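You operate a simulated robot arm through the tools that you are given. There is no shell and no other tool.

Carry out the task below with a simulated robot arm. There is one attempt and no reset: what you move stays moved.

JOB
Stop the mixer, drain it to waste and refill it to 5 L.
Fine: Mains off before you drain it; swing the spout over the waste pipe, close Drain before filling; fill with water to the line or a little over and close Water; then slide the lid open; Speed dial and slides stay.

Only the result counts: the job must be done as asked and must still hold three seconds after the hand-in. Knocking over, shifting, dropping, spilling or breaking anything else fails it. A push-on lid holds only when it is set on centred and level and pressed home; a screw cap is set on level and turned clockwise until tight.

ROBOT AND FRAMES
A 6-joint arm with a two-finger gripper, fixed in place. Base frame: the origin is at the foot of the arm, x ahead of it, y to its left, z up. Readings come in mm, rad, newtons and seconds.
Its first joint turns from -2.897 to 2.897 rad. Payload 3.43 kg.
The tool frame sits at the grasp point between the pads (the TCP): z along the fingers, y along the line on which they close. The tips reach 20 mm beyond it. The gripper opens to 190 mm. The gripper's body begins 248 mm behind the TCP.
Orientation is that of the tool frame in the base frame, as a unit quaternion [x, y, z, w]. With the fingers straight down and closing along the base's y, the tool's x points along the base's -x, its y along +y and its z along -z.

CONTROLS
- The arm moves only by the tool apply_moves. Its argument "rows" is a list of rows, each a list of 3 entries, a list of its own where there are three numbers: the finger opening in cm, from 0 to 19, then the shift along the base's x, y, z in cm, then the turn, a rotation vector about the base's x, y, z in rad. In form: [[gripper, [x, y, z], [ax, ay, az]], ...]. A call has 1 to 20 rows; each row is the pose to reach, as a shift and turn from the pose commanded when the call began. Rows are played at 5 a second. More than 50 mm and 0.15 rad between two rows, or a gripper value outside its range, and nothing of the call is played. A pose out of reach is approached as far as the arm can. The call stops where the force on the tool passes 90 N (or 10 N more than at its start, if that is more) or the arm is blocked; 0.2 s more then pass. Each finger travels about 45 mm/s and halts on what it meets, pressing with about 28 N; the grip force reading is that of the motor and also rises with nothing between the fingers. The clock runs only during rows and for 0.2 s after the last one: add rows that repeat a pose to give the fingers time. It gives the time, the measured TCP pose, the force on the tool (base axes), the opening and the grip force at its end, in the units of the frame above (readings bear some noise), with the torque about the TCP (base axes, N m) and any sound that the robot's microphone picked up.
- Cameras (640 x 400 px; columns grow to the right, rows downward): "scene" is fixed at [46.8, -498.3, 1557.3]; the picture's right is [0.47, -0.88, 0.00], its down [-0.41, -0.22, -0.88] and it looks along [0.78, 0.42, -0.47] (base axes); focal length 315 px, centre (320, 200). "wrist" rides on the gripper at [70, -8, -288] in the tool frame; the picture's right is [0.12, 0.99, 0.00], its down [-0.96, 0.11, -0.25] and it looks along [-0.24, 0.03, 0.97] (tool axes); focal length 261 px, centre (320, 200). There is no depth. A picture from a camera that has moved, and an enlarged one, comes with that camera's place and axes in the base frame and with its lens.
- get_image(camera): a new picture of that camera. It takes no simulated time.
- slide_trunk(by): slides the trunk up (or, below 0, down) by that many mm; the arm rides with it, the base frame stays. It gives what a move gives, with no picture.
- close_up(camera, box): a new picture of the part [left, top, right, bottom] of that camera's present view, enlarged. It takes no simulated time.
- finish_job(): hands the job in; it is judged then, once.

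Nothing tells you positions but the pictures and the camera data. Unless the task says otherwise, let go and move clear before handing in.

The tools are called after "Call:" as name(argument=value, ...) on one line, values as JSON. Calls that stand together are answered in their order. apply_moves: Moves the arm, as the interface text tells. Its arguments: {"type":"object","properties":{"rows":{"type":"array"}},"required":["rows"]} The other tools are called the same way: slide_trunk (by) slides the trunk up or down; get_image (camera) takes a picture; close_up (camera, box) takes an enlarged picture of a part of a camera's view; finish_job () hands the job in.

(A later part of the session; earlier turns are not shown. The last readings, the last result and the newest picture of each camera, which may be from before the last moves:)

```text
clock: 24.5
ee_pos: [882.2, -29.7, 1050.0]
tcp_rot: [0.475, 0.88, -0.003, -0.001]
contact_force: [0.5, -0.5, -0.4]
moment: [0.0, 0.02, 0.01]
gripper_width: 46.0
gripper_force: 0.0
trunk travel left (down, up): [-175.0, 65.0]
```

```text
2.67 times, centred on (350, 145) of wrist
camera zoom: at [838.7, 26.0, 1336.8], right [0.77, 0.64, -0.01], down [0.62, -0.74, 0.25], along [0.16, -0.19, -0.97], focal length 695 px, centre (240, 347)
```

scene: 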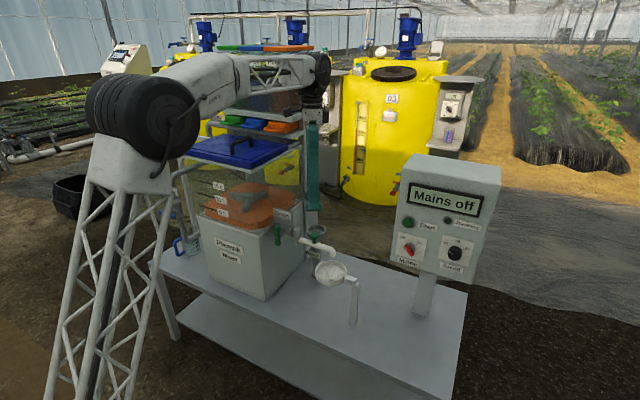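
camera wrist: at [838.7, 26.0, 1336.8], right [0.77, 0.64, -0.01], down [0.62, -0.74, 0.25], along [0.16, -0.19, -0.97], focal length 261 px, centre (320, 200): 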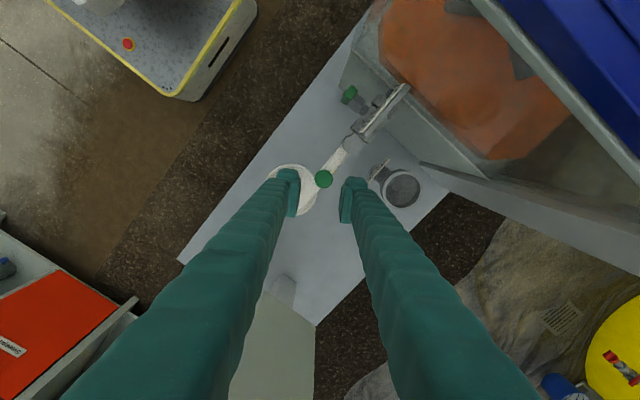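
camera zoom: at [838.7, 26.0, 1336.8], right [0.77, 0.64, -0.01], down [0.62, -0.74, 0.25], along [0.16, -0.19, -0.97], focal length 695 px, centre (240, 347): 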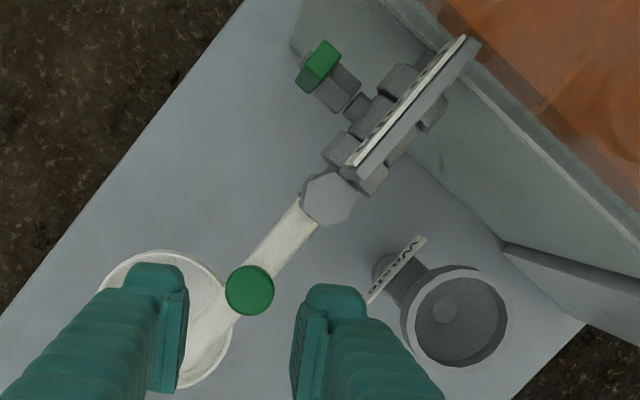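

The knob centre reads (887, -27) and the pivot (886, 46). I'll shift a few mm and descend around the knob.

Call:
apply_moves(rows=[[4.6, [0.43, 0.22, -4.0], [0, 0, 0]], [4.6, [0.43, 0.22, -8.0], [0, 0, 0]], [4.6, [0.43, 0.22, -11.5], [0, 0, 0]], [4.6, [0.43, 0.22, -14.5], [0, 0, 0]], [4.6, [0.43, 0.22, -14.5], [0, 0, 0]]])

Call:
close_up(camera="wrist", box=[260, 70, 440, 220])

Call:
close_up(camera="scene", box=[230, 170, 390, 300])

```text
clock: 25.7
ee_pos: [889.1, -26.1, 905.6]
tcp_rot: [0.476, 0.88, -0.002, -0.001]
contact_force: [0.7, -0.7, -1.3]
moment: [0.03, 0.01, 0.0]
gripper_width: 46.2
gripper_force: 0.0
trunk travel left (down, up): [-175.0, 65.0]
```

```text
2.67 times, centred on (350, 145) of wrist
camera zoom: at [845.2, 29.0, 1191.7], right [0.76, 0.64, -0.01], down [0.63, -0.74, 0.25], along [0.16, -0.19, -0.97], focal length 695 px, centre (240, 347)
```

zoom: 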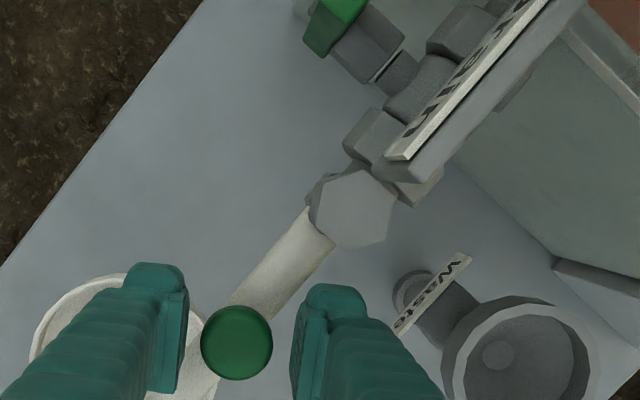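

```text
3.08 times, centred on (310, 235) of scene
camera zoom: at [46.8, -498.3, 1557.3], right [0.47, -0.88, 0.0], down [-0.41, -0.22, -0.88], along [0.78, 0.42, -0.47], focal length 968 px, centre (351, 92)
```

zoom: 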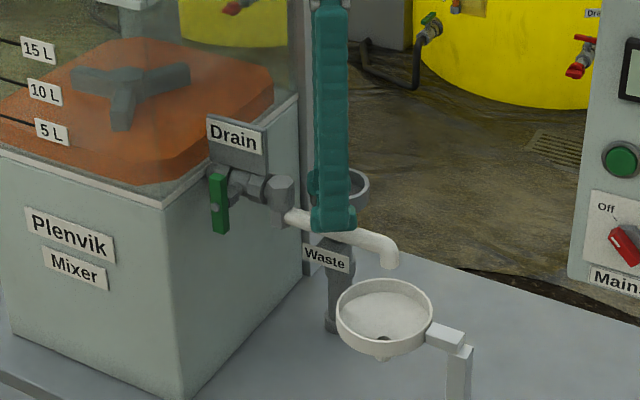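

The knob is centred between the fingers. I'll narrow to a loose cage (36 mm) and sweep it on an arc of about 71 mm radius around the pivot toward the waste funnel.

Call:
apply_moves(rows=[[3.7, [0, 0, 0], [0, 0, 0]], [3.6, [0.715, 0.053, 0], [0, 0, 0]], [3.6, [1.45, 0.18, 0], [0, 0, 0]], [3.6, [2.16, 0.39, 0], [0, 0, 0]], [3.6, [2.85, 0.67, 0], [0, 0, 0]], [3.6, [3.51, 1.01, 0], [0, 0, 0]], [3.6, [4.12, 1.43, 0], [0, 0, 0]], [3.6, [4.69, 1.91, 0], [0, 0, 0]], [3.6, [5.21, 2.44, 0], [0, 0, 0]], [3.6, [5.67, 3.03, 0], [0, 0, 0]], [3.6, [6.06, 3.66, 0], [0, 0, 0]], [3.6, [6.39, 4.33, 0], [0, 0, 0]], [3.6, [6.64, 5.02, 0], [0, 0, 0]], [3.6, [6.82, 5.75, 0], [0, 0, 0]], [3.6, [6.92, 6.48, 0], [0, 0, 0]], [3.6, [6.95, 7.1, 0], [0, 0, 0]], [3.6, [6.95, 7.1, 0], [0, 0, 0]]])

Call:
get_image(camera="wrist")

Call:
close_up(camera="scene", box=[230, 170, 390, 300])

```text
clock: 29.3
ee_pos: [957.7, 43.3, 906.0]
tcp_rot: [0.474, 0.88, -0.003, -0.001]
contact_force: [0.1, 0.2, -0.3]
moment: [0.02, -0.03, -0.04]
gripper_width: 36.1
gripper_force: 0.1
trunk travel left (down, up): [-175.0, 65.0]
```

```text
taken
camera wrist: at [913.5, 99.2, 1192.4], right [0.76, 0.64, -0.01], down [0.63, -0.74, 0.25], along [0.16, -0.19, -0.97], focal length 261 px, centre (320, 200)
```

wrist: 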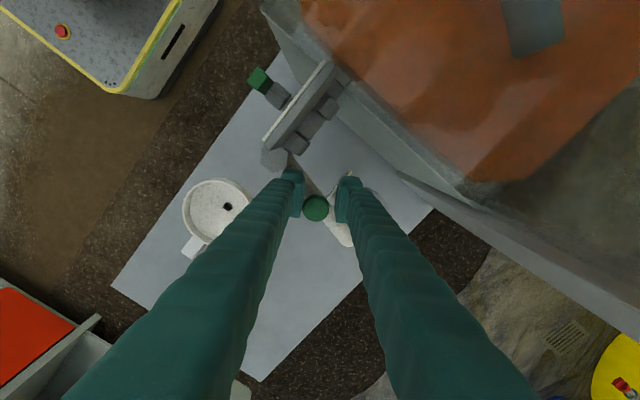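

```text
3.08 times, centred on (310, 235) of scene
camera zoom: at [46.8, -498.3, 1557.3], right [0.47, -0.88, 0.0], down [-0.41, -0.22, -0.88], along [0.78, 0.42, -0.47], focal length 968 px, centre (351, 92)
```

zoom: 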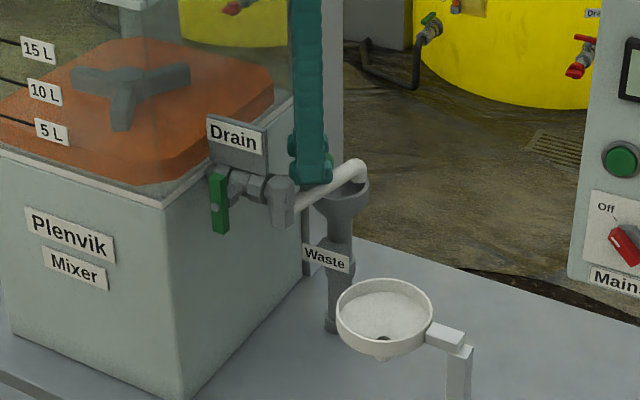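

The spout has swung over the waste funnel. I'll open slightly, lift straight up, and check the alignment from above.

Call:
apply_moves(rows=[[4.6, [0, 0, 0], [0, 0, 0]], [4.6, [0, 0, 1.0], [0, 0, 0]], [4.6, [0, 0, 4.0], [0, 0, 0]], [4.6, [0, 0, 8.0], [0, 0, 0]], [4.6, [-0.5, -2, 12.0], [0, 0, 0]], [4.6, [-2, -5, 15.0], [0, 0, 0]], [4.6, [-4, -8, 17.0], [0, 0, 0]]])

Call:
get_image(camera="wrist")

Call:
close_up(camera="wrist", box=[280, 60, 480, 220])

Call:
close_up(camera="scene", box=[230, 190, 370, 290])

```text
clock: 30.9
ee_pos: [918.2, -36.8, 1075.9]
tcp_rot: [0.475, 0.88, -0.004, -0.001]
contact_force: [0.2, 0.1, -0.4]
moment: [-0.09, 0.16, -0.01]
gripper_width: 46.1
gripper_force: 0.0
trunk travel left (down, up): [-175.0, 65.0]
```

```text
taken
camera wrist: at [873.3, 19.4, 1362.6], right [0.76, 0.64, -0.01], down [0.63, -0.74, 0.25], along [0.16, -0.19, -0.97], focal length 261 px, centre (320, 200)
```

wrist: 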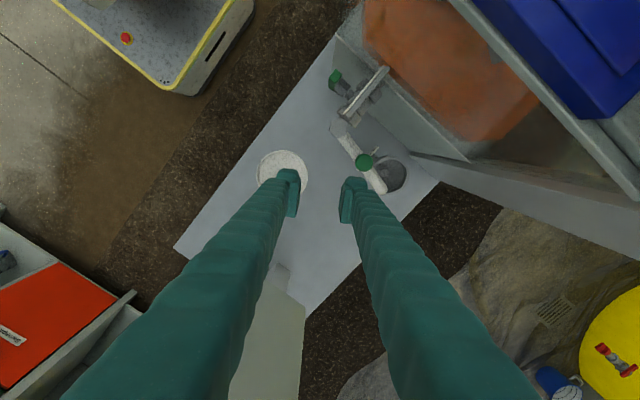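

```text
2.50 times, centred on (380, 140) of wrist
camera zoom: at [873.3, 19.4, 1362.6], right [0.76, 0.64, -0.01], down [0.63, -0.74, 0.25], along [0.16, -0.19, -0.97], focal length 652 px, centre (170, 350)
```

zoom: 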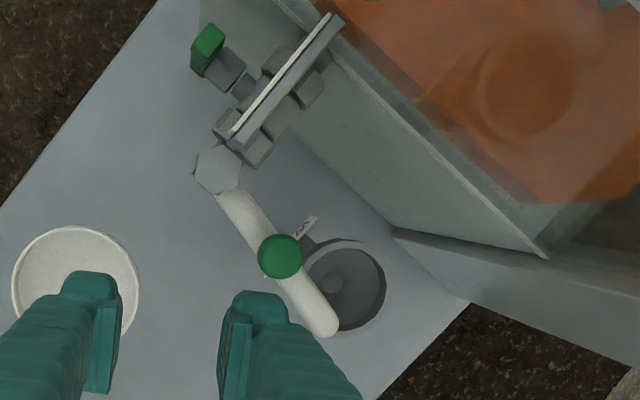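

```text
4.00 times, centred on (300, 240) of scene
camera zoom: at [46.8, -498.3, 1557.3], right [0.47, -0.88, 0.0], down [-0.41, -0.22, -0.88], along [0.78, 0.42, -0.47], focal length 1259 px, centre (400, 40)
```

zoom: 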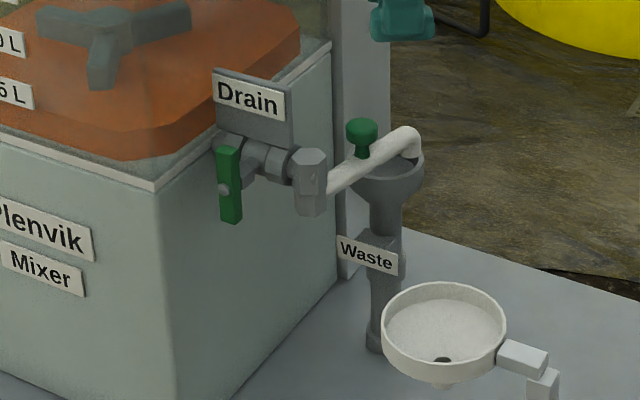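

The outlet is over the funnel but about 10° short, and near the rim. I'll go back down around the knob and push about 14 mm further in +y to centre it.

Call:
apply_moves(rows=[[4.8, [1.5, 2.3, -1.5], [0, 0, 0]], [4.8, [2.9, 4.6, -3], [0, 0, 0]], [4.8, [4.3, 6.9, -5], [0, 0, 0]], [4.8, [4.3, 6.9, -9], [0, 0, 0]], [4.8, [4.3, 6.9, -13], [0, 0, 0]], [4.8, [4.3, 6.9, -17], [0, 0, 0]], [3.8, [4.3, 6.9, -17], [0, 0, 0]], [3.6, [4.3, 6.9, -17], [0, 0, 0]], [3.6, [4.35, 7.4, -17], [0, 0, 0]], [3.6, [4.4, 7.9, -17], [0, 0, 0]], [3.6, [4.4, 8.3, -17], [0, 0, 0]], [3.6, [4.4, 8.65, -17], [0, 0, 0]], [3.6, [4.4, 8.65, -17], [0, 0, 0]], [4.6, [4.4, 8.5, -17], [0, 0, 0]], [4.6, [4.4, 8.5, -15], [0, 0, 0]], [4.6, [4.4, 8.4, -11], [0, 0, 0]], [4.6, [4.2, 7.0, -7], [0, 0, 0]], [4.6, [3, 4, -4], [0, 0, 0]], [4.6, [1, 0.5, -2], [0, 0, 0]], [4.6, [-1, -2, 1], [0, 0, 0]]])

Call:
get_image(camera="wrist")

Call:
close_up(camera="wrist", box=[280, 60, 480, 220])

Call:
close_up(camera="scene", box=[230, 190, 370, 290])

```text
clock: 35.1
ee_pos: [905.9, -58.1, 1085.2]
tcp_rot: [0.475, 0.88, -0.004, -0.001]
contact_force: [-0.1, 0.5, -0.4]
moment: [-0.12, 0.1, -0.01]
gripper_width: 46.1
gripper_force: 0.0
trunk travel left (down, up): [-175.0, 65.0]
```

```text
taken
camera wrist: at [862.7, -2.2, 1372.3], right [0.76, 0.64, -0.01], down [0.63, -0.74, 0.25], along [0.16, -0.19, -0.97], focal length 261 px, centre (320, 200)
```

wrist: 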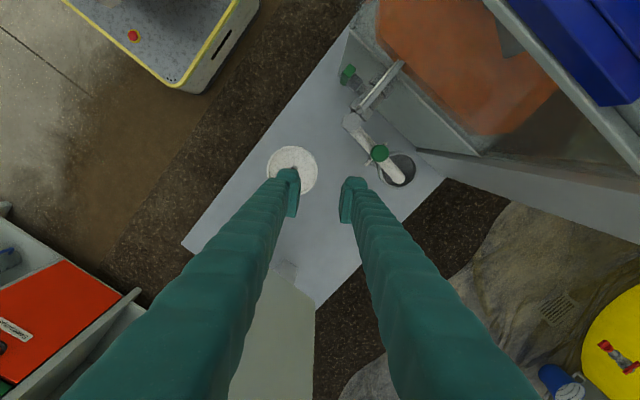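

```text
2.50 times, centred on (380, 140) of wrist
camera zoom: at [862.7, -2.2, 1372.3], right [0.76, 0.64, -0.01], down [0.63, -0.74, 0.25], along [0.16, -0.19, -0.97], focal length 652 px, centre (170, 350)
```

zoom: 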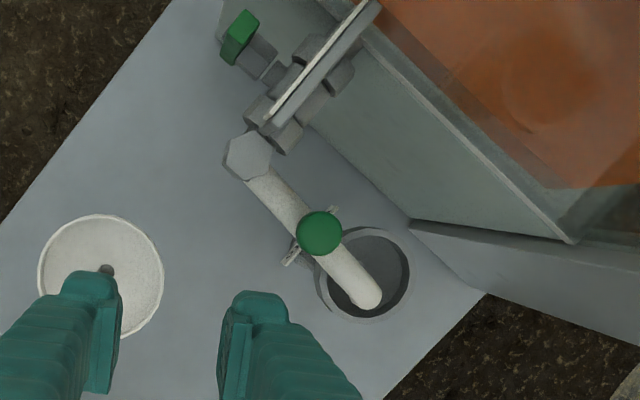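

```text
4.00 times, centred on (300, 240) of scene
camera zoom: at [46.8, -498.3, 1557.3], right [0.47, -0.88, 0.0], down [-0.41, -0.22, -0.88], along [0.78, 0.42, -0.47], focal length 1259 px, centre (400, 40)
```

zoom: 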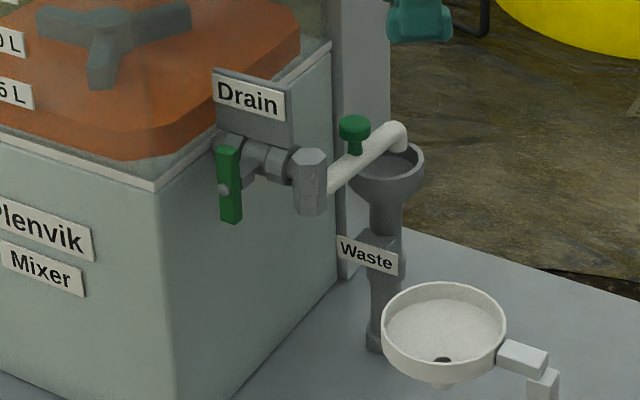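

The outlet is now inside the funnel but still about 14 mm off centre. One more small nudge with a tighter cage should centre it.

Call:
apply_moves(rows=[[4.8, [1.9, 3.2, -1], [0, 0, 0]], [4.8, [3.8, 6.5, -2.5], [0, 0, 0]], [4.8, [5.6, 9.75, -5], [0, 0, 0]], [4.8, [5.6, 9.75, -9.5], [0, 0, 0]], [4.8, [5.6, 9.75, -14], [0, 0, 0]], [4.8, [5.6, 9.75, -17.9], [0, 0, 0]], [3.8, [5.6, 9.75, -17.9], [0, 0, 0]], [2.9, [5.6, 9.75, -17.9], [0, 0, 0]], [2.9, [5.6, 9.75, -17.9], [0, 0, 0]], [2.9, [5.6, 10.2, -17.9], [0, 0, 0]], [2.9, [5.6, 10.6, -17.9], [0, 0, 0]], [2.9, [5.6, 10.6, -17.9], [0, 0, 0]], [4.0, [5.6, 10.5, -17.9], [0, 0, 0]], [4.6, [5.6, 10.5, -17.9], [0, 0, 0]], [4.6, [5.6, 10.5, -15], [0, 0, 0]], [4.6, [5.6, 10.3, -11], [0, 0, 0]], [4.6, [5.2, 8.5, -7], [0, 0, 0]], [4.6, [4, 5.5, -4], [0, 0, 0]], [4.6, [2.5, 2, -1.5], [0, 0, 0]], [4.6, [1, -1, 1], [0, 0, 0]]])

Call:
close_up(camera="wrist", box=[280, 60, 480, 220])

Call:
close_up(camera="scene", box=[230, 190, 370, 290])

```text
clock: 39.3
ee_pos: [917.6, -65.8, 1096.5]
tcp_rot: [0.475, 0.88, -0.003, -0.001]
contact_force: [0.5, -0.2, 0.1]
moment: [-0.13, 0.09, -0.03]
gripper_width: 46.1
gripper_force: 0.1
trunk travel left (down, up): [-175.0, 65.0]
```

```text
2.50 times, centred on (380, 140) of wrist
camera zoom: at [873.5, -9.4, 1382.5], right [0.76, 0.64, -0.01], down [0.63, -0.74, 0.25], along [0.16, -0.19, -0.97], focal length 652 px, centre (170, 350)
```

zoom: 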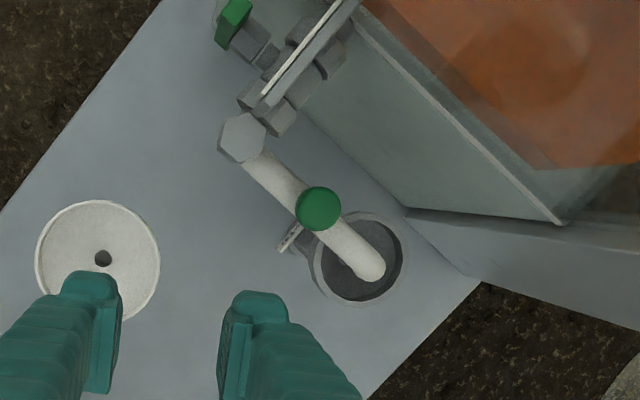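

```text
4.00 times, centred on (300, 240) of scene
camera zoom: at [46.8, -498.3, 1557.3], right [0.47, -0.88, 0.0], down [-0.41, -0.22, -0.88], along [0.78, 0.42, -0.47], focal length 1259 px, centre (400, 40)
```

zoom: 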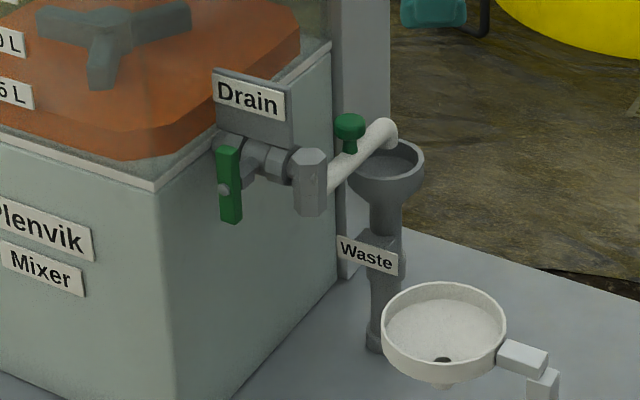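

The outlet is now centred over the funnel. Next is the Drain lever, a vertical bar about (825–835, 97, 893) with its axis along x. I'll bring the tool back to horizontal on its open side to view it and grip it.

Call:
apply_moves(rows=[[4.6, [-1.5, -0.5, 0], [0, 0, 0.12]], [4.6, [-3, -1, 0], [0, 0, 0.24]], [4.6, [-4.5, -1.5, 0], [0, 0, 0.36]], [4.6, [-6, -2, 0], [0, 0, 0.48]], [4.6, [-7.5, -2.5, 0], [0, 0, 0.6]], [4.6, [-9, -3, 0], [0, 0, 0.72]], [4.6, [-10.5, -3.5, 0], [0, 0, 0.84]], [4.6, [-12, -4, 0], [0, 0, 0.98]], [4.6, [-12, -4, 0], [0, 0, 0.98]]])

Call:
apply_moves(rows=[[4.6, [0, 0, -1.5], [0, -0.12, 0]], [4.6, [0, 0, -3], [0, -0.24, 0]], [4.6, [0, 0, -4.5], [0, -0.36, 0]], [4.6, [0, 0, -6], [0, -0.48, 0]], [4.6, [0, 0, -7.5], [0, -0.6, 0]], [4.6, [0, 0, -9], [0, -0.72, 0]], [4.6, [0, 0, -10.5], [0, -0.84, 0]], [4.6, [0, 0, -12], [0, -0.96, 0]], [4.6, [0, 0, -13.5], [0, -1.08, 0]], [4.6, [0, 0, -15], [0, -1.2, 0]], [4.6, [0, 0, -16.5], [0, -1.32, 0]], [4.6, [0, 0, -18], [0, -1.44, 0]], [4.6, [0, 0, -19], [0, -1.57, 0]], [4.6, [0, 0, -19], [0, -1.57, 0]]])

Call:
get_image(camera="wrist")

Call:
get_image(camera="scene")

```text
clock: 41.3
ee_pos: [798.8, -106.9, 1095.6]
tcp_rot: [0.004, 1.0, -0.003, 0.001]
contact_force: [0.1, -0.2, 1.6]
moment: [-0.01, -0.01, 0.03]
gripper_width: 46.0
gripper_force: 0.2
trunk travel left (down, up): [-175.0, 65.0]
```

```text
clock: 43.9
ee_pos: [833.1, 41.4, 927.6]
tcp_rot: [-0.117, 0.778, 0.164, 0.595]
contact_force: [2.1, 0.7, 0.3]
moment: [-0.07, 0.32, 0.42]
gripper_width: 46.2
gripper_force: 0.0
out of reach, approached as far as the arm can: row 8, 9, 10, 11, 12, 13
trunk travel left (down, up): [-175.0, 65.0]
stopped in row 13: the force on the tool passed its limit at 163 N (the readings are from after the stop); the commanded pose is now the measured one
```

```text
taken
camera wrist: at [562.7, -78.4, 925.9], right [-0.41, 0.91, 0.0], down [-0.01, 0.0, 1.0], along [0.91, 0.41, 0.01], focal length 261 px, centre (320, 200)
```

wrist: 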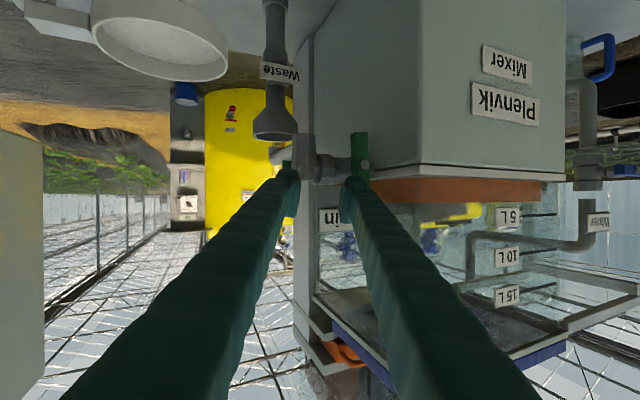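

```text
taken
```

scene: 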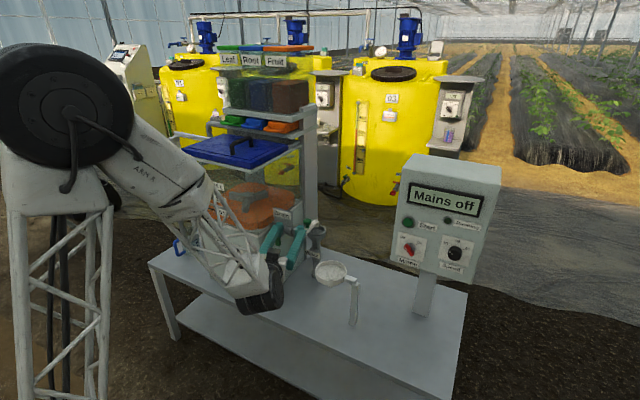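

The arm could not hold that pose, drifted sideways and touched something near the drain. I need to check what was contacted before doing anything else.

Call:
close_up(camera="scene", box=[180, 150, 380, 300])

Call:
close_up(camera="wrist", box=[220, 60, 420, 260])

```text
2.67 times, centred on (280, 225) of scene
camera zoom: at [46.8, -498.3, 1557.3], right [0.47, -0.88, 0.0], down [-0.41, -0.22, -0.88], along [0.78, 0.42, -0.47], focal length 839 px, centre (427, 133)
```

zoom: 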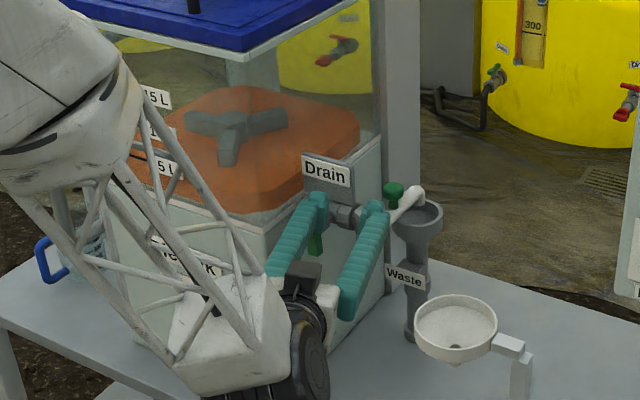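

```text
2.00 times, centred on (320, 160) of wrist
camera zoom: at [562.7, -78.4, 925.9], right [-0.41, 0.91, 0.0], down [-0.01, 0.0, 1.0], along [0.91, 0.41, 0.01], focal length 521 px, centre (320, 280)
```

zoom: 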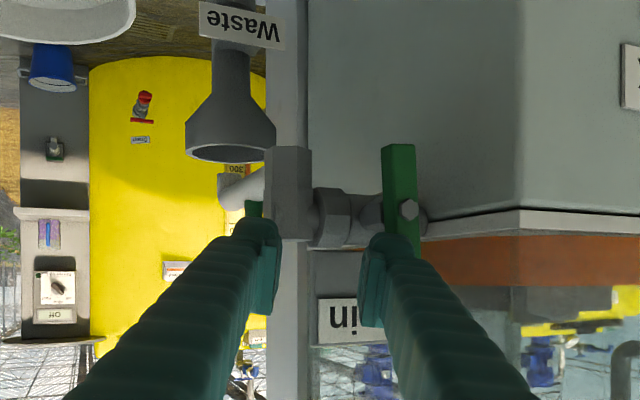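

Nothing looks displaced: the lever is still vertical and the spout still over the funnel. The wrist has to stay at least 480 mm or so from the base axis, so a level approach here isn't possible. I'll retreat sideways and up and use a 40° pitched tool instead.

Call:
apply_moves(rows=[[4.6, [-1, -3, 1.0], [0, 0, 0]], [4.6, [-1.5, -6, 3], [0, 0, 0]], [4.6, [-1.5, -8, 6], [0, 0, 0]], [4.6, [-1.5, -8, 8], [-0.04, 0.085, -0.071]], [4.6, [-1.4, -8, 9.5], [-0.08, 0.171, -0.142]], [4.6, [-1.3, -8, 11], [-0.121, 0.256, -0.213]], [4.6, [-1.3, -8, 12], [-0.161, 0.342, -0.285]], [4.6, [-1.3, -8, 13], [-0.201, 0.427, -0.356]], [4.6, [-1.3, -8, 13], [-0.201, 0.427, -0.356]]])

Call:
get_image(camera="wrist")

Call:
close_up(camera="scene", box=[180, 150, 380, 300])

Call:
close_up(camera="wrist", box=[280, 60, 460, 190])

```text
clock: 45.9
ee_pos: [815.8, -30.9, 1052.0]
tcp_rot: [-0.006, 0.901, 0.017, 0.433]
contact_force: [-0.3, -0.8, -0.3]
moment: [0.17, -0.19, 0.24]
gripper_width: 46.1
gripper_force: 0.1
out of reach, approached as far as the arm can: row 8, 9
trunk travel left (down, up): [-175.0, 65.0]
```

```text
taken
camera wrist: at [548.1, -49.4, 1175.1], right [-0.1, 0.99, -0.07], down [0.4, 0.1, 0.91], along [0.91, 0.06, -0.41], focal length 261 px, centre (320, 200)
```

wrist: 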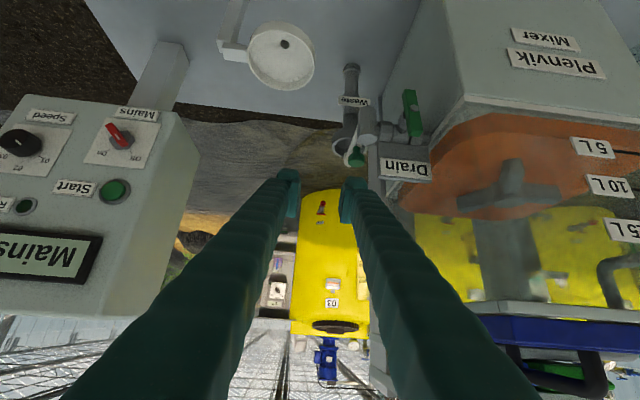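

```text
2.67 times, centred on (280, 225) of scene
camera zoom: at [46.8, -498.3, 1557.3], right [0.47, -0.88, 0.0], down [-0.41, -0.22, -0.88], along [0.78, 0.42, -0.47], focal length 839 px, centre (427, 133)
```

zoom: 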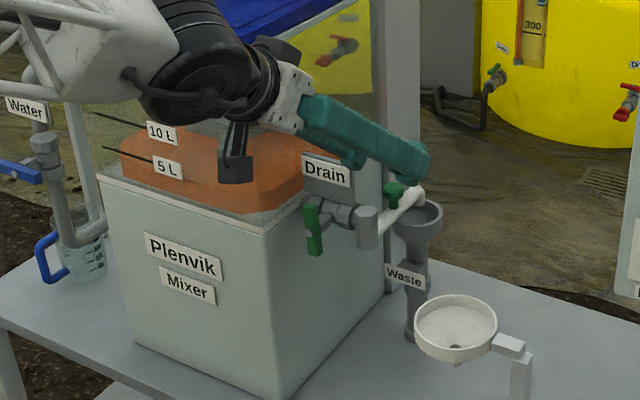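

```text
3.08 times, centred on (370, 125) of wrist
camera zoom: at [548.1, -49.4, 1175.1], right [-0.1, 0.99, -0.07], down [0.4, 0.1, 0.91], along [0.91, 0.06, -0.41], focal length 802 px, centre (166, 431)
```

zoom: 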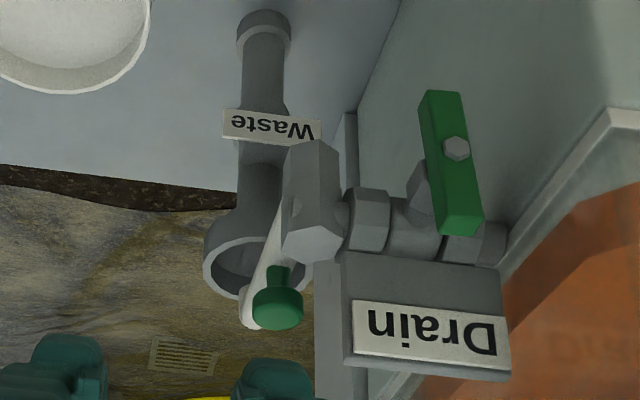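

Slightly beyond reach again in this posture. Lowering the trunk should flatten the forearm and give the wrist more freedom, so I'll lower it 120 mm. The space below the hand is clear.

Call:
slide_trunk(by=-60)

Call:
apply_moves(rows=[[4.6, [0, -1, 1], [0, 0, 0]], [4.6, [0, -2, 3], [0, -0.03, 0]], [4.6, [0, -2, 4], [0, -0.06, 0]], [4.6, [0, -2, 4], [0, -0.06, 0]]])

```text
clock: 46.9
ee_pos: [816.0, -32.4, 991.2]
tcp_rot: [-0.01, 0.902, 0.014, 0.432]
contact_force: [0.0, 0.2, 0.5]
moment: [-0.01, 0.02, -0.04]
gripper_width: 46.0
gripper_force: 0.0
trunk travel left (down, up): [-115.0, 125.0]
```

```text
clock: 47.9
ee_pos: [814.1, -52.4, 1029.3]
tcp_rot: [-0.01, 0.888, 0.014, 0.46]
contact_force: [-0.6, -0.5, 0.0]
moment: [0.0, 0.02, -0.04]
gripper_width: 46.1
gripper_force: 0.0
trunk travel left (down, up): [-115.0, 125.0]
```

That works: reach improved with the trunk lower. I'll lower it another 80 mm and level the tool gradually in open space.

Call:
slide_trunk(by=-80)

Call:
apply_moves(rows=[[4.6, [0, -1, 0], [0, -0.08, 0]], [4.6, [0, -2, 0], [0, -0.16, 0]], [4.6, [0, -3, 0], [0, -0.24, 0]], [4.6, [0, -3, 0], [0, -0.24, 0]]])

```text
clock: 49.1
ee_pos: [813.2, -52.5, 950.9]
tcp_rot: [-0.01, 0.888, 0.014, 0.46]
contact_force: [-0.2, -0.1, -0.5]
moment: [-0.02, -0.03, -0.01]
gripper_width: 45.7
gripper_force: 0.0
trunk travel left (down, up): [-35.0, 205.0]
```

```text
clock: 50.1
ee_pos: [813.3, -82.2, 949.0]
tcp_rot: [-0.015, 0.827, 0.012, 0.562]
contact_force: [0.5, -0.3, 0.3]
moment: [0.05, 0.1, 0.08]
gripper_width: 46.1
gripper_force: 0.1
trunk travel left (down, up): [-35.0, 205.0]
```

Call:
apply_moves(rows=[[4.6, [0, 0, 0], [0, -0.08, 0]], [4.6, [0, 0, 0], [0, -0.16, 0]], [4.6, [0, 0, -1], [0, -0.24, 0]], [4.6, [0, 0, -1], [0, -0.24, 0]]])

Call:
get_image(camera="wrist")

Call:
get_image(camera="scene")

```text
clock: 51.1
ee_pos: [812.9, -82.2, 938.9]
tcp_rot: [-0.013, 0.753, 0.011, 0.657]
contact_force: [-0.2, 0.0, 0.3]
moment: [0.0, -0.01, -0.04]
gripper_width: 45.9
gripper_force: 0.0
trunk travel left (down, up): [-35.0, 205.0]
```

```text
taken
camera wrist: at [520.3, -100.6, 907.7], right [-0.05, 0.99, -0.12], down [-0.12, 0.11, 0.99], along [0.99, 0.06, 0.11], focal length 261 px, centre (320, 200)
```

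wrist: 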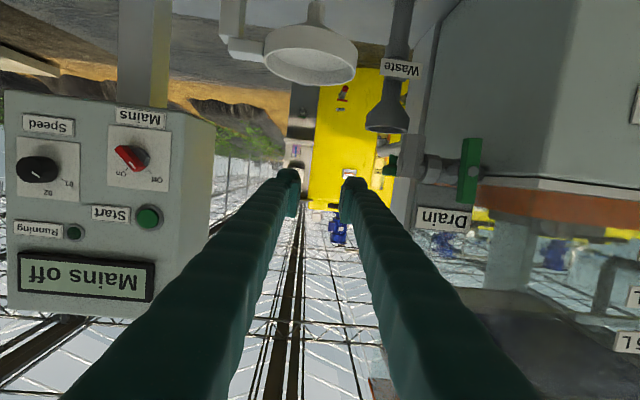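

```text
taken
```

scene: 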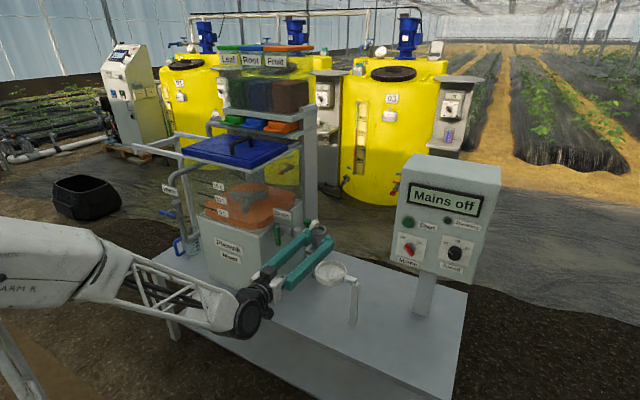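

The tool is nearly level now, with no reach problems. I'll take a closer look at the lever from here.

Call:
close_up(camera="wrist", box=[360, 120, 500, 240])

Call:
apply_moves(rows=[[4.6, [-1, 0, -1], [0, -0.05, 0]], [4.6, [-2, 0, -2], [0, -0.1, 0]], [4.6, [-3, 0, -3], [0, -0.14, 0]], [4.6, [-4, 0, -4], [0, -0.14, 0]], [4.6, [-4, 0, -4], [0, -0.14, 0]]])

Call:
close_up(camera="wrist", box=[360, 80, 540, 240])

```text
3.33 times, centred on (430, 180) of wrist
camera zoom: at [520.3, -100.6, 907.7], right [-0.05, 0.99, -0.12], down [-0.12, 0.11, 0.99], along [0.99, 0.06, 0.11], focal length 869 px, centre (-47, 267)
```

zoom: 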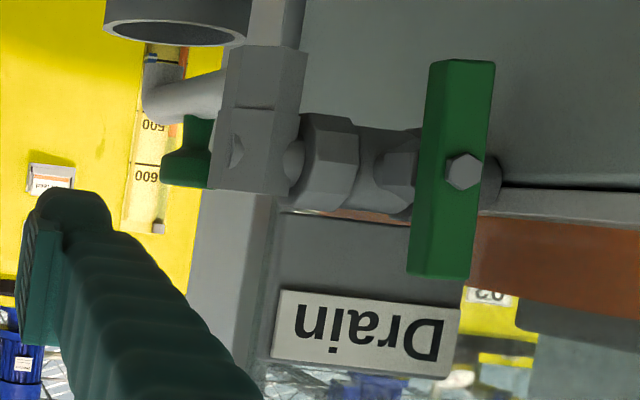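

```text
clock: 52.3
ee_pos: [836.1, -95.9, 954.3]
tcp_rot: [-0.015, 0.707, 0.011, 0.707]
contact_force: [1.0, -0.1, 0.0]
moment: [-0.02, -0.02, 0.02]
gripper_width: 45.9
gripper_force: 0.1
out of reach, approached as far as the arm can: row 1, 2, 3, 4, 5
trunk travel left (down, up): [-35.0, 205.0]
```

```text
2.50 times, centred on (450, 160) of wrist
camera zoom: at [550.3, -114.8, 882.5], right [-0.03, 0.99, -0.12], down [-0.25, 0.11, 0.96], along [0.97, 0.06, 0.25], focal length 652 px, centre (-5, 300)
```

zoom: 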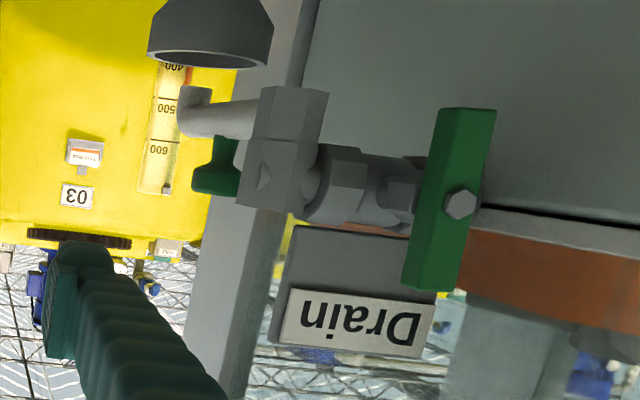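

I'll check from the fixed scene camera whether the drain lever is still exactly vertical.

Call:
close_up(camera="scene", box=[255, 210, 325, 260])

Call:
close_up(camera="scene", box=[190, 160, 330, 270])

```text
8.00 times, centred on (290, 235) of scene
camera zoom: at [46.8, -498.3, 1557.3], right [0.47, -0.88, 0.0], down [-0.41, -0.22, -0.88], along [0.78, 0.42, -0.47], focal length 2518 px, centre (560, -80)
```

zoom: 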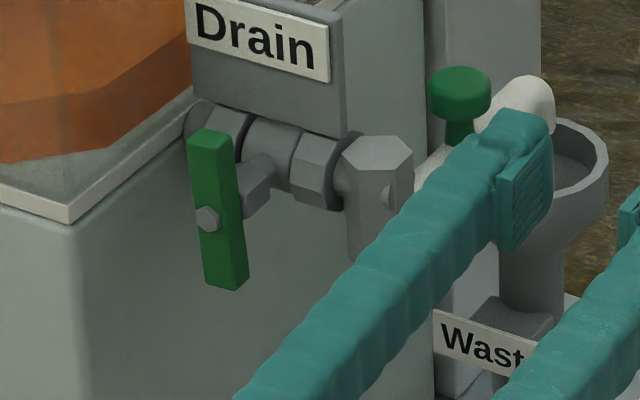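

```text
3.64 times, centred on (260, 215) of scene
camera zoom: at [46.8, -498.3, 1557.3], right [0.47, -0.88, 0.0], down [-0.41, -0.22, -0.88], along [0.78, 0.42, -0.47], focal length 1144 px, centre (538, 146)
```

zoom: 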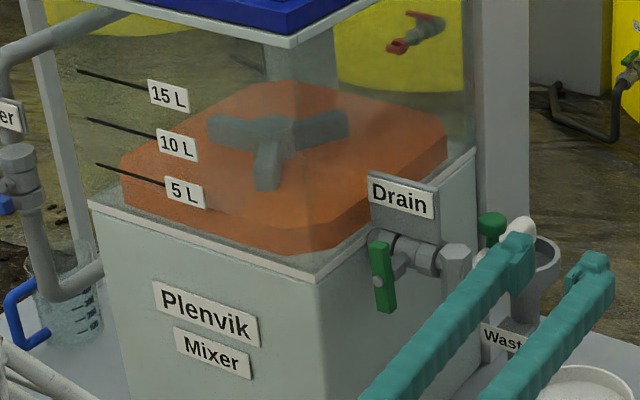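

The earlier contact turned the lever about 4° with its top toward +y, so it does turn that way. I'll close the fingers, pitch to about 30°, and come alongside the lever's upper end from the -y side.

Call:
apply_moves(rows=[[3, [0, 1.5, 0.2], [0, 0.1, 0]], [1.5, [0, 3, 0.3], [0, 0.2, 0]], [0, [-0.5, 4.5, 0.4], [0, 0.31, 0]], [0, [-1.2, 6, 0.5], [0, 0.42, 0]], [0, [-2.1, 7.6, 0.6], [0, 0.52, 0]], [0, [-2.1, 7.6, 0.6], [0, 0.52, 0]]])

Call:
get_image(camera="wrist")

```text
clock: 53.7
ee_pos: [816.9, -19.2, 958.8]
tcp_rot: [-0.009, 0.861, 0.017, 0.509]
contact_force: [0.3, -0.3, -0.2]
moment: [-0.02, -0.09, 0.01]
gripper_width: 0.1
gripper_force: 27.9
out of reach, approached as far as the arm can: row 5
trunk travel left (down, up): [-35.0, 205.0]
```

```text
taken
camera wrist: at [533.2, -39.3, 1036.9], right [-0.09, 0.99, -0.08], down [0.24, 0.1, 0.96], along [0.97, 0.07, -0.25], focal length 261 px, centre (320, 200)
```

wrist: 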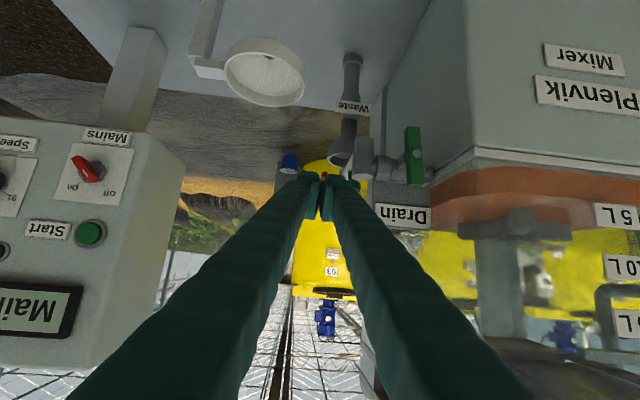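

Call:
apply_moves(rows=[[0, [0.3, 1.5, -0.8], [0, 0, 0]], [0, [0.4, 3, -1.6], [0, 0, 0]], [0, [0.4, 4.5, -2.4], [0, 0, 0]], [0, [0.4, 6, -3.2], [0, 0, 0]], [0, [0.4, 6.9, -3.4], [0, 0, 0]], [0, [0.4, 6.9, -3.4], [0, 0, 0]]])

Call:
get_image(camera="wrist")

Call:
close_up(camera="scene", box=[230, 190, 350, 280])

```text
clock: 55.1
ee_pos: [815.7, 31.9, 925.3]
tcp_rot: [-0.012, 0.871, 0.016, 0.491]
contact_force: [-0.7, -0.6, -0.7]
moment: [0.0, 0.0, 0.01]
gripper_width: 0.1
gripper_force: 28.0
out of reach, approached as far as the arm can: row 3, 4, 5
trunk travel left (down, up): [-35.0, 205.0]
```

```text
taken
camera wrist: at [534.0, 11.9, 1013.0], right [-0.1, 0.99, -0.09], down [0.28, 0.11, 0.95], along [0.95, 0.07, -0.29], focal length 261 px, centre (320, 200)
```

wrist: 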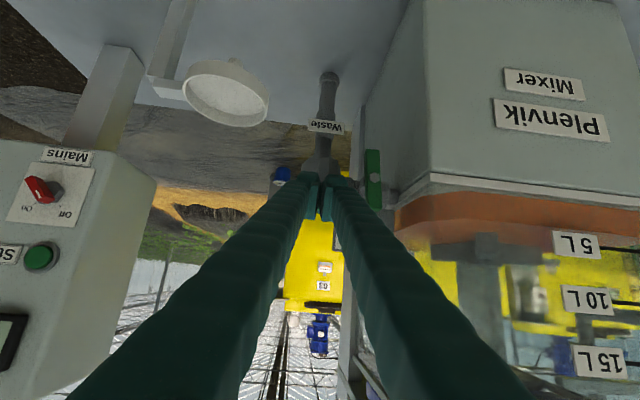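

```text
4.44 times, centred on (290, 235) of scene
camera zoom: at [46.8, -498.3, 1557.3], right [0.47, -0.88, 0.0], down [-0.41, -0.22, -0.88], along [0.78, 0.42, -0.47], focal length 1399 px, centre (453, 44)
```

zoom: 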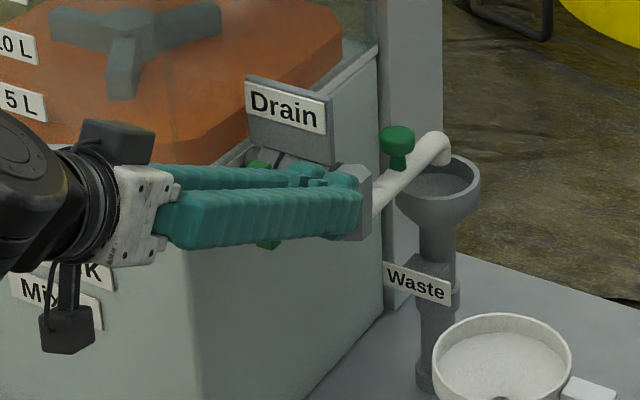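

The arm again stops short. I suspect the last joint's limit, as with the Mains knob, rather than distance. I'll roll the tool about its own axis away from that limit and see whether reach improves.

Call:
apply_moves(rows=[[0, [0, 0, 0], [0.103, 0.004, -0.062]], [0, [0, 0, 0], [0.205, 0.007, -0.124]], [0, [0, 0, 0], [0.308, 0.011, -0.186]], [0, [0, 0, 0], [0.41, 0.014, -0.248]], [0, [0, 0, 0], [0.513, 0.018, -0.31]], [0, [0, 0, 0], [0.513, 0.018, -0.31]]])

Call:
apply_moves(rows=[[0, [0, 0.8, 0], [0, 0, 0]], [0, [0, 1.6, 0], [0, 0, 0]], [0, [0, 1.6, 0], [0, 0, 0]]])

```text
clock: 56.5
ee_pos: [821.8, 48.7, 926.6]
tcp_rot: [0.249, 0.828, 0.155, 0.478]
contact_force: [0.4, -0.2, -0.9]
moment: [0.01, 0.02, 0.03]
gripper_width: 0.0
gripper_force: 28.2
out of reach, approached as far as the arm can: row 1, 2
trunk travel left (down, up): [-35.0, 205.0]
```

```text
clock: 57.3
ee_pos: [822.2, 65.3, 926.9]
tcp_rot: [0.249, 0.828, 0.154, 0.478]
contact_force: [0.6, -1.2, 0.6]
moment: [0.03, -0.04, 0.02]
gripper_width: 0.0
gripper_force: 27.7
trunk travel left (down, up): [-35.0, 205.0]
```

Confirmed: it was the last-joint limit. With the tool rolled, the arm tracks exactly. The fingertips should now be right beside the lever's upper end, so I'll check.

Call:
get_image(camera="wrist")

Call:
close_up(camera="wrist", box=[260, 120, 400, 220])

Call:
close_up(camera="scene", box=[230, 190, 350, 280])

```text
taken
camera wrist: at [540.5, 92.2, 1014.7], right [0.21, 0.89, 0.4], down [0.22, -0.45, 0.87], along [0.95, -0.1, -0.29], focal length 261 px, centre (320, 200)
```

wrist: 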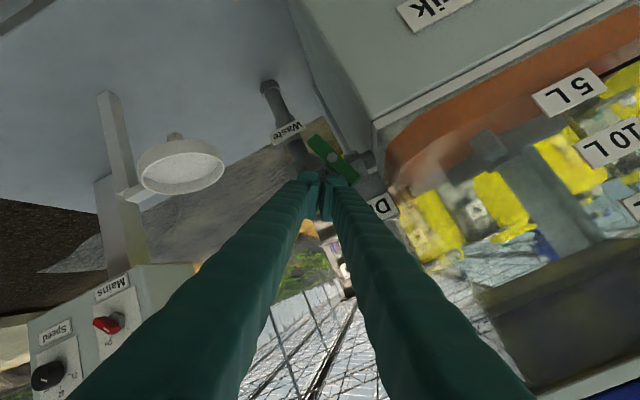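

```text
4.00 times, centred on (330, 170) of wrist
camera zoom: at [540.5, 92.2, 1014.7], right [0.21, 0.89, 0.4], down [0.22, -0.45, 0.87], along [0.95, -0.1, -0.29], focal length 1043 px, centre (280, 320)
```

zoom: 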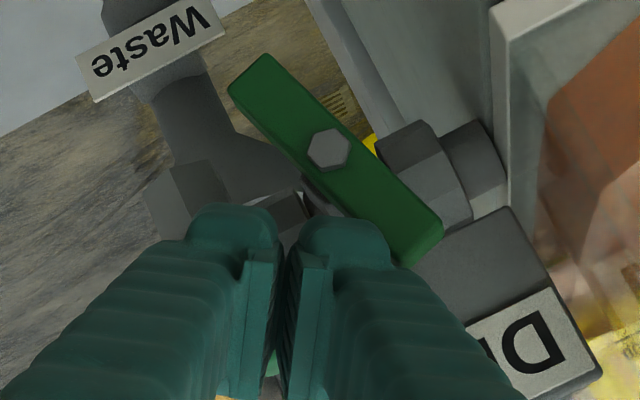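

```text
4.44 times, centred on (290, 235) of scene
camera zoom: at [46.8, -498.3, 1557.3], right [0.47, -0.88, 0.0], down [-0.41, -0.22, -0.88], along [0.78, 0.42, -0.47], focal length 1399 px, centre (453, 44)
```

zoom: 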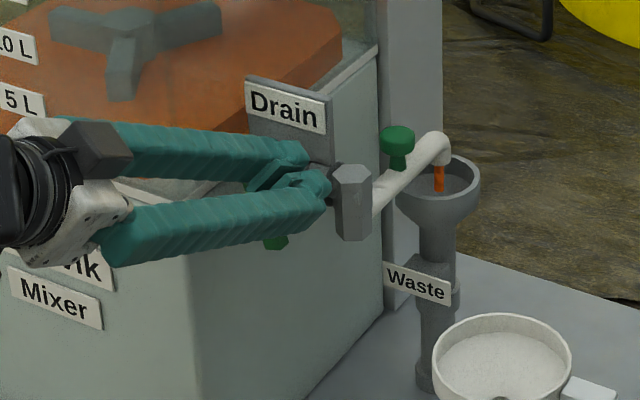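

The push worked: orange liquid is running from the spout straight into the waste funnel, with the lever about 20° open. I'll continue the sweep to open it further.

Call:
apply_moves(rows=[[0, [0, 0.8, 0], [0, 0, 0]], [0, [0, 1.6, 0.1], [0, 0, 0]], [0, [0, 2.4, 0.3], [0, 0, 0]], [0, [0, 3.2, 0.4], [0, 0, 0]], [0, [0, 3.9, 0.5], [0, 0, 0]], [0, [0, 3.9, 0.5], [0, 0, 0]]])

Call:
close_up(camera="wrist", box=[240, 100, 400, 220])

Call:
close_up(camera="scene", box=[200, 160, 350, 280])

```text
clock: 58.7
ee_pos: [821.1, 103.1, 932.0]
tcp_rot: [0.248, 0.828, 0.154, 0.478]
contact_force: [-0.8, 0.6, -0.3]
moment: [0.01, -0.03, -0.02]
gripper_width: 0.2
gripper_force: 28.4
trunk travel left (down, up): [-35.0, 205.0]
```

```text
3.33 times, centred on (320, 160) of wrist
camera zoom: at [540.8, 132.0, 1019.2], right [0.21, 0.89, 0.4], down [0.22, -0.45, 0.87], along [0.95, -0.1, -0.29], focal length 869 px, centre (320, 333)
```

zoom: 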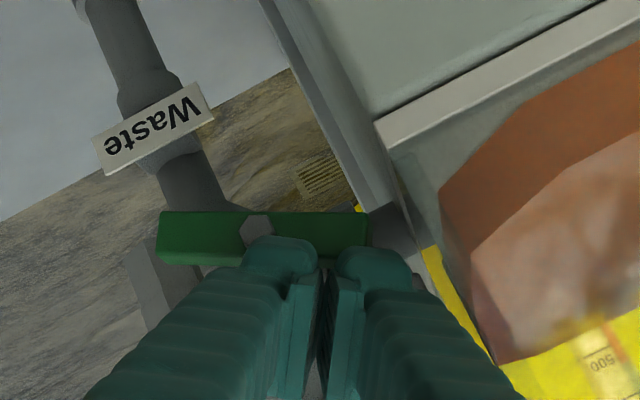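

```text
3.33 times, centred on (275, 220) of scene
camera zoom: at [46.8, -498.3, 1557.3], right [0.47, -0.88, 0.0], down [-0.41, -0.22, -0.88], along [0.78, 0.42, -0.47], focal length 1049 px, centre (470, 133)
```

zoom: 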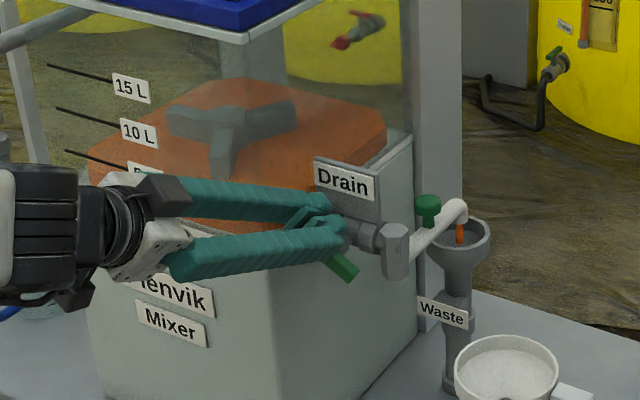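

The lever is about 68° open and the stream is stronger. I'll press a few mm further down to open it more, then wait and watch the level.

Call:
apply_moves(rows=[[0, [0, 0.1, -0.3], [0, 0, 0]], [0, [0, 0.2, -0.6], [0, 0, 0]], [0, [0, 0.2, -0.8], [0, 0, 0]], [0, [0, 0.2, -0.8], [0, 0, 0]]])

Call:
close_up(camera="wrist", box=[240, 100, 400, 220])

Call:
close_up(camera="scene", box=[200, 160, 350, 280])

```text
clock: 59.7
ee_pos: [820.2, 104.4, 925.4]
tcp_rot: [0.25, 0.828, 0.154, 0.479]
contact_force: [-15.3, -5.3, 25.0]
moment: [-0.32, 0.15, 0.15]
gripper_width: 0.0
gripper_force: 28.6
trunk travel left (down, up): [-35.0, 205.0]
```

```text
3.33 times, centred on (320, 160) of wrist
camera zoom: at [539.4, 132.8, 1012.8], right [0.21, 0.89, 0.41], down [0.22, -0.45, 0.87], along [0.95, -0.1, -0.29], focal length 869 px, centre (320, 333)
```

zoom: 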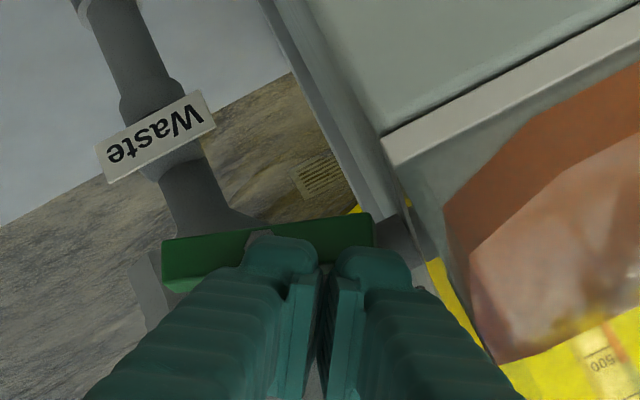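

```text
3.33 times, centred on (275, 220) of scene
camera zoom: at [46.8, -498.3, 1557.3], right [0.47, -0.88, 0.0], down [-0.41, -0.22, -0.88], along [0.78, 0.42, -0.47], focal length 1049 px, centre (470, 133)
```

zoom: 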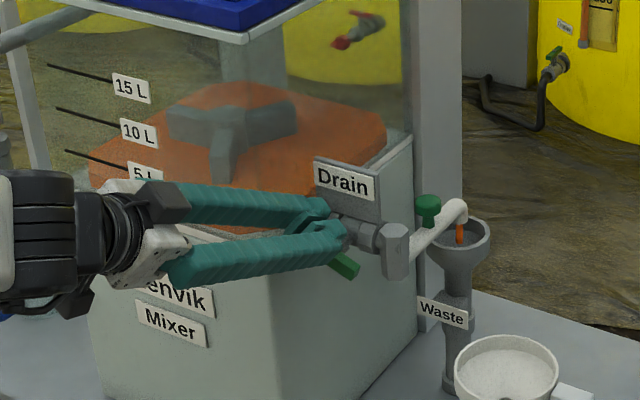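

The lever is about 75–80° open and at its stop. I'll lift away and park to the -y side while it drains.

Call:
apply_moves(rows=[[0, [0, 0, 1.5], [0, 0, 0]], [0, [0, 0, 4], [0, 0, 0]], [0, [0, -2, 6.5], [0, 0, 0]], [0, [0, -5, 8], [0, 0, 0]], [0, [0, -9, 9], [0, 0, 0]], [0, [0, -13, 10], [0, 0, 0]], [0, [0, -13, 10], [0, 0, 0]], [0, [0, -13, 10], [0, 0, 0]], [0, [0, -13, 10], [0, 0, 0]], [0, [0, -13, 10], [0, 0, 0]]])

Call:
get_image(camera="wrist")

Call:
close_up(camera="scene", box=[180, 150, 350, 280])

```text
clock: 61.9
ee_pos: [822.5, -0.5, 1018.3]
tcp_rot: [0.258, 0.823, 0.14, 0.486]
contact_force: [-0.3, -0.6, 0.3]
moment: [-0.02, 0.01, 0.0]
gripper_width: 0.0
gripper_force: 28.2
out of reach, approached as far as the arm can: row 5, 6, 7
trunk travel left (down, up): [-35.0, 205.0]
```

```text
taken
camera wrist: at [541.7, 38.2, 1101.4], right [0.24, 0.89, 0.39], down [0.2, -0.44, 0.88], along [0.95, -0.13, -0.28], focal length 261 px, centre (320, 200)
```

wrist: 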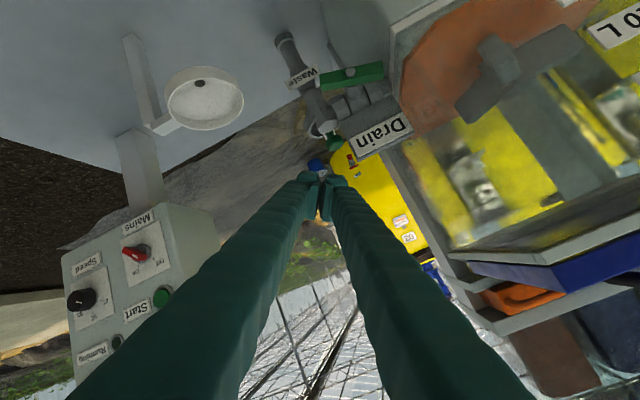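

```text
3.08 times, centred on (265, 215) of scene
camera zoom: at [46.8, -498.3, 1557.3], right [0.47, -0.88, 0.0], down [-0.41, -0.22, -0.88], along [0.78, 0.42, -0.47], focal length 968 px, centre (489, 154)
```

zoom: 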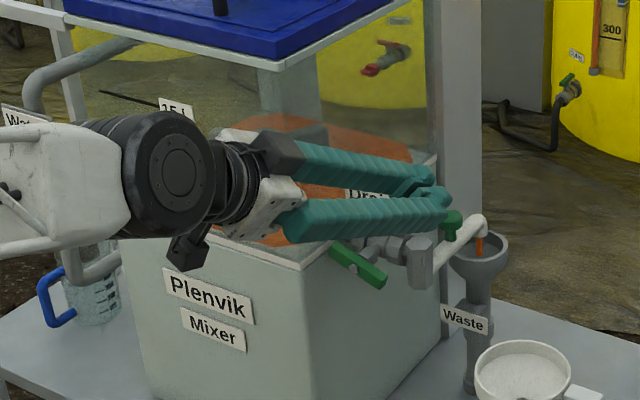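

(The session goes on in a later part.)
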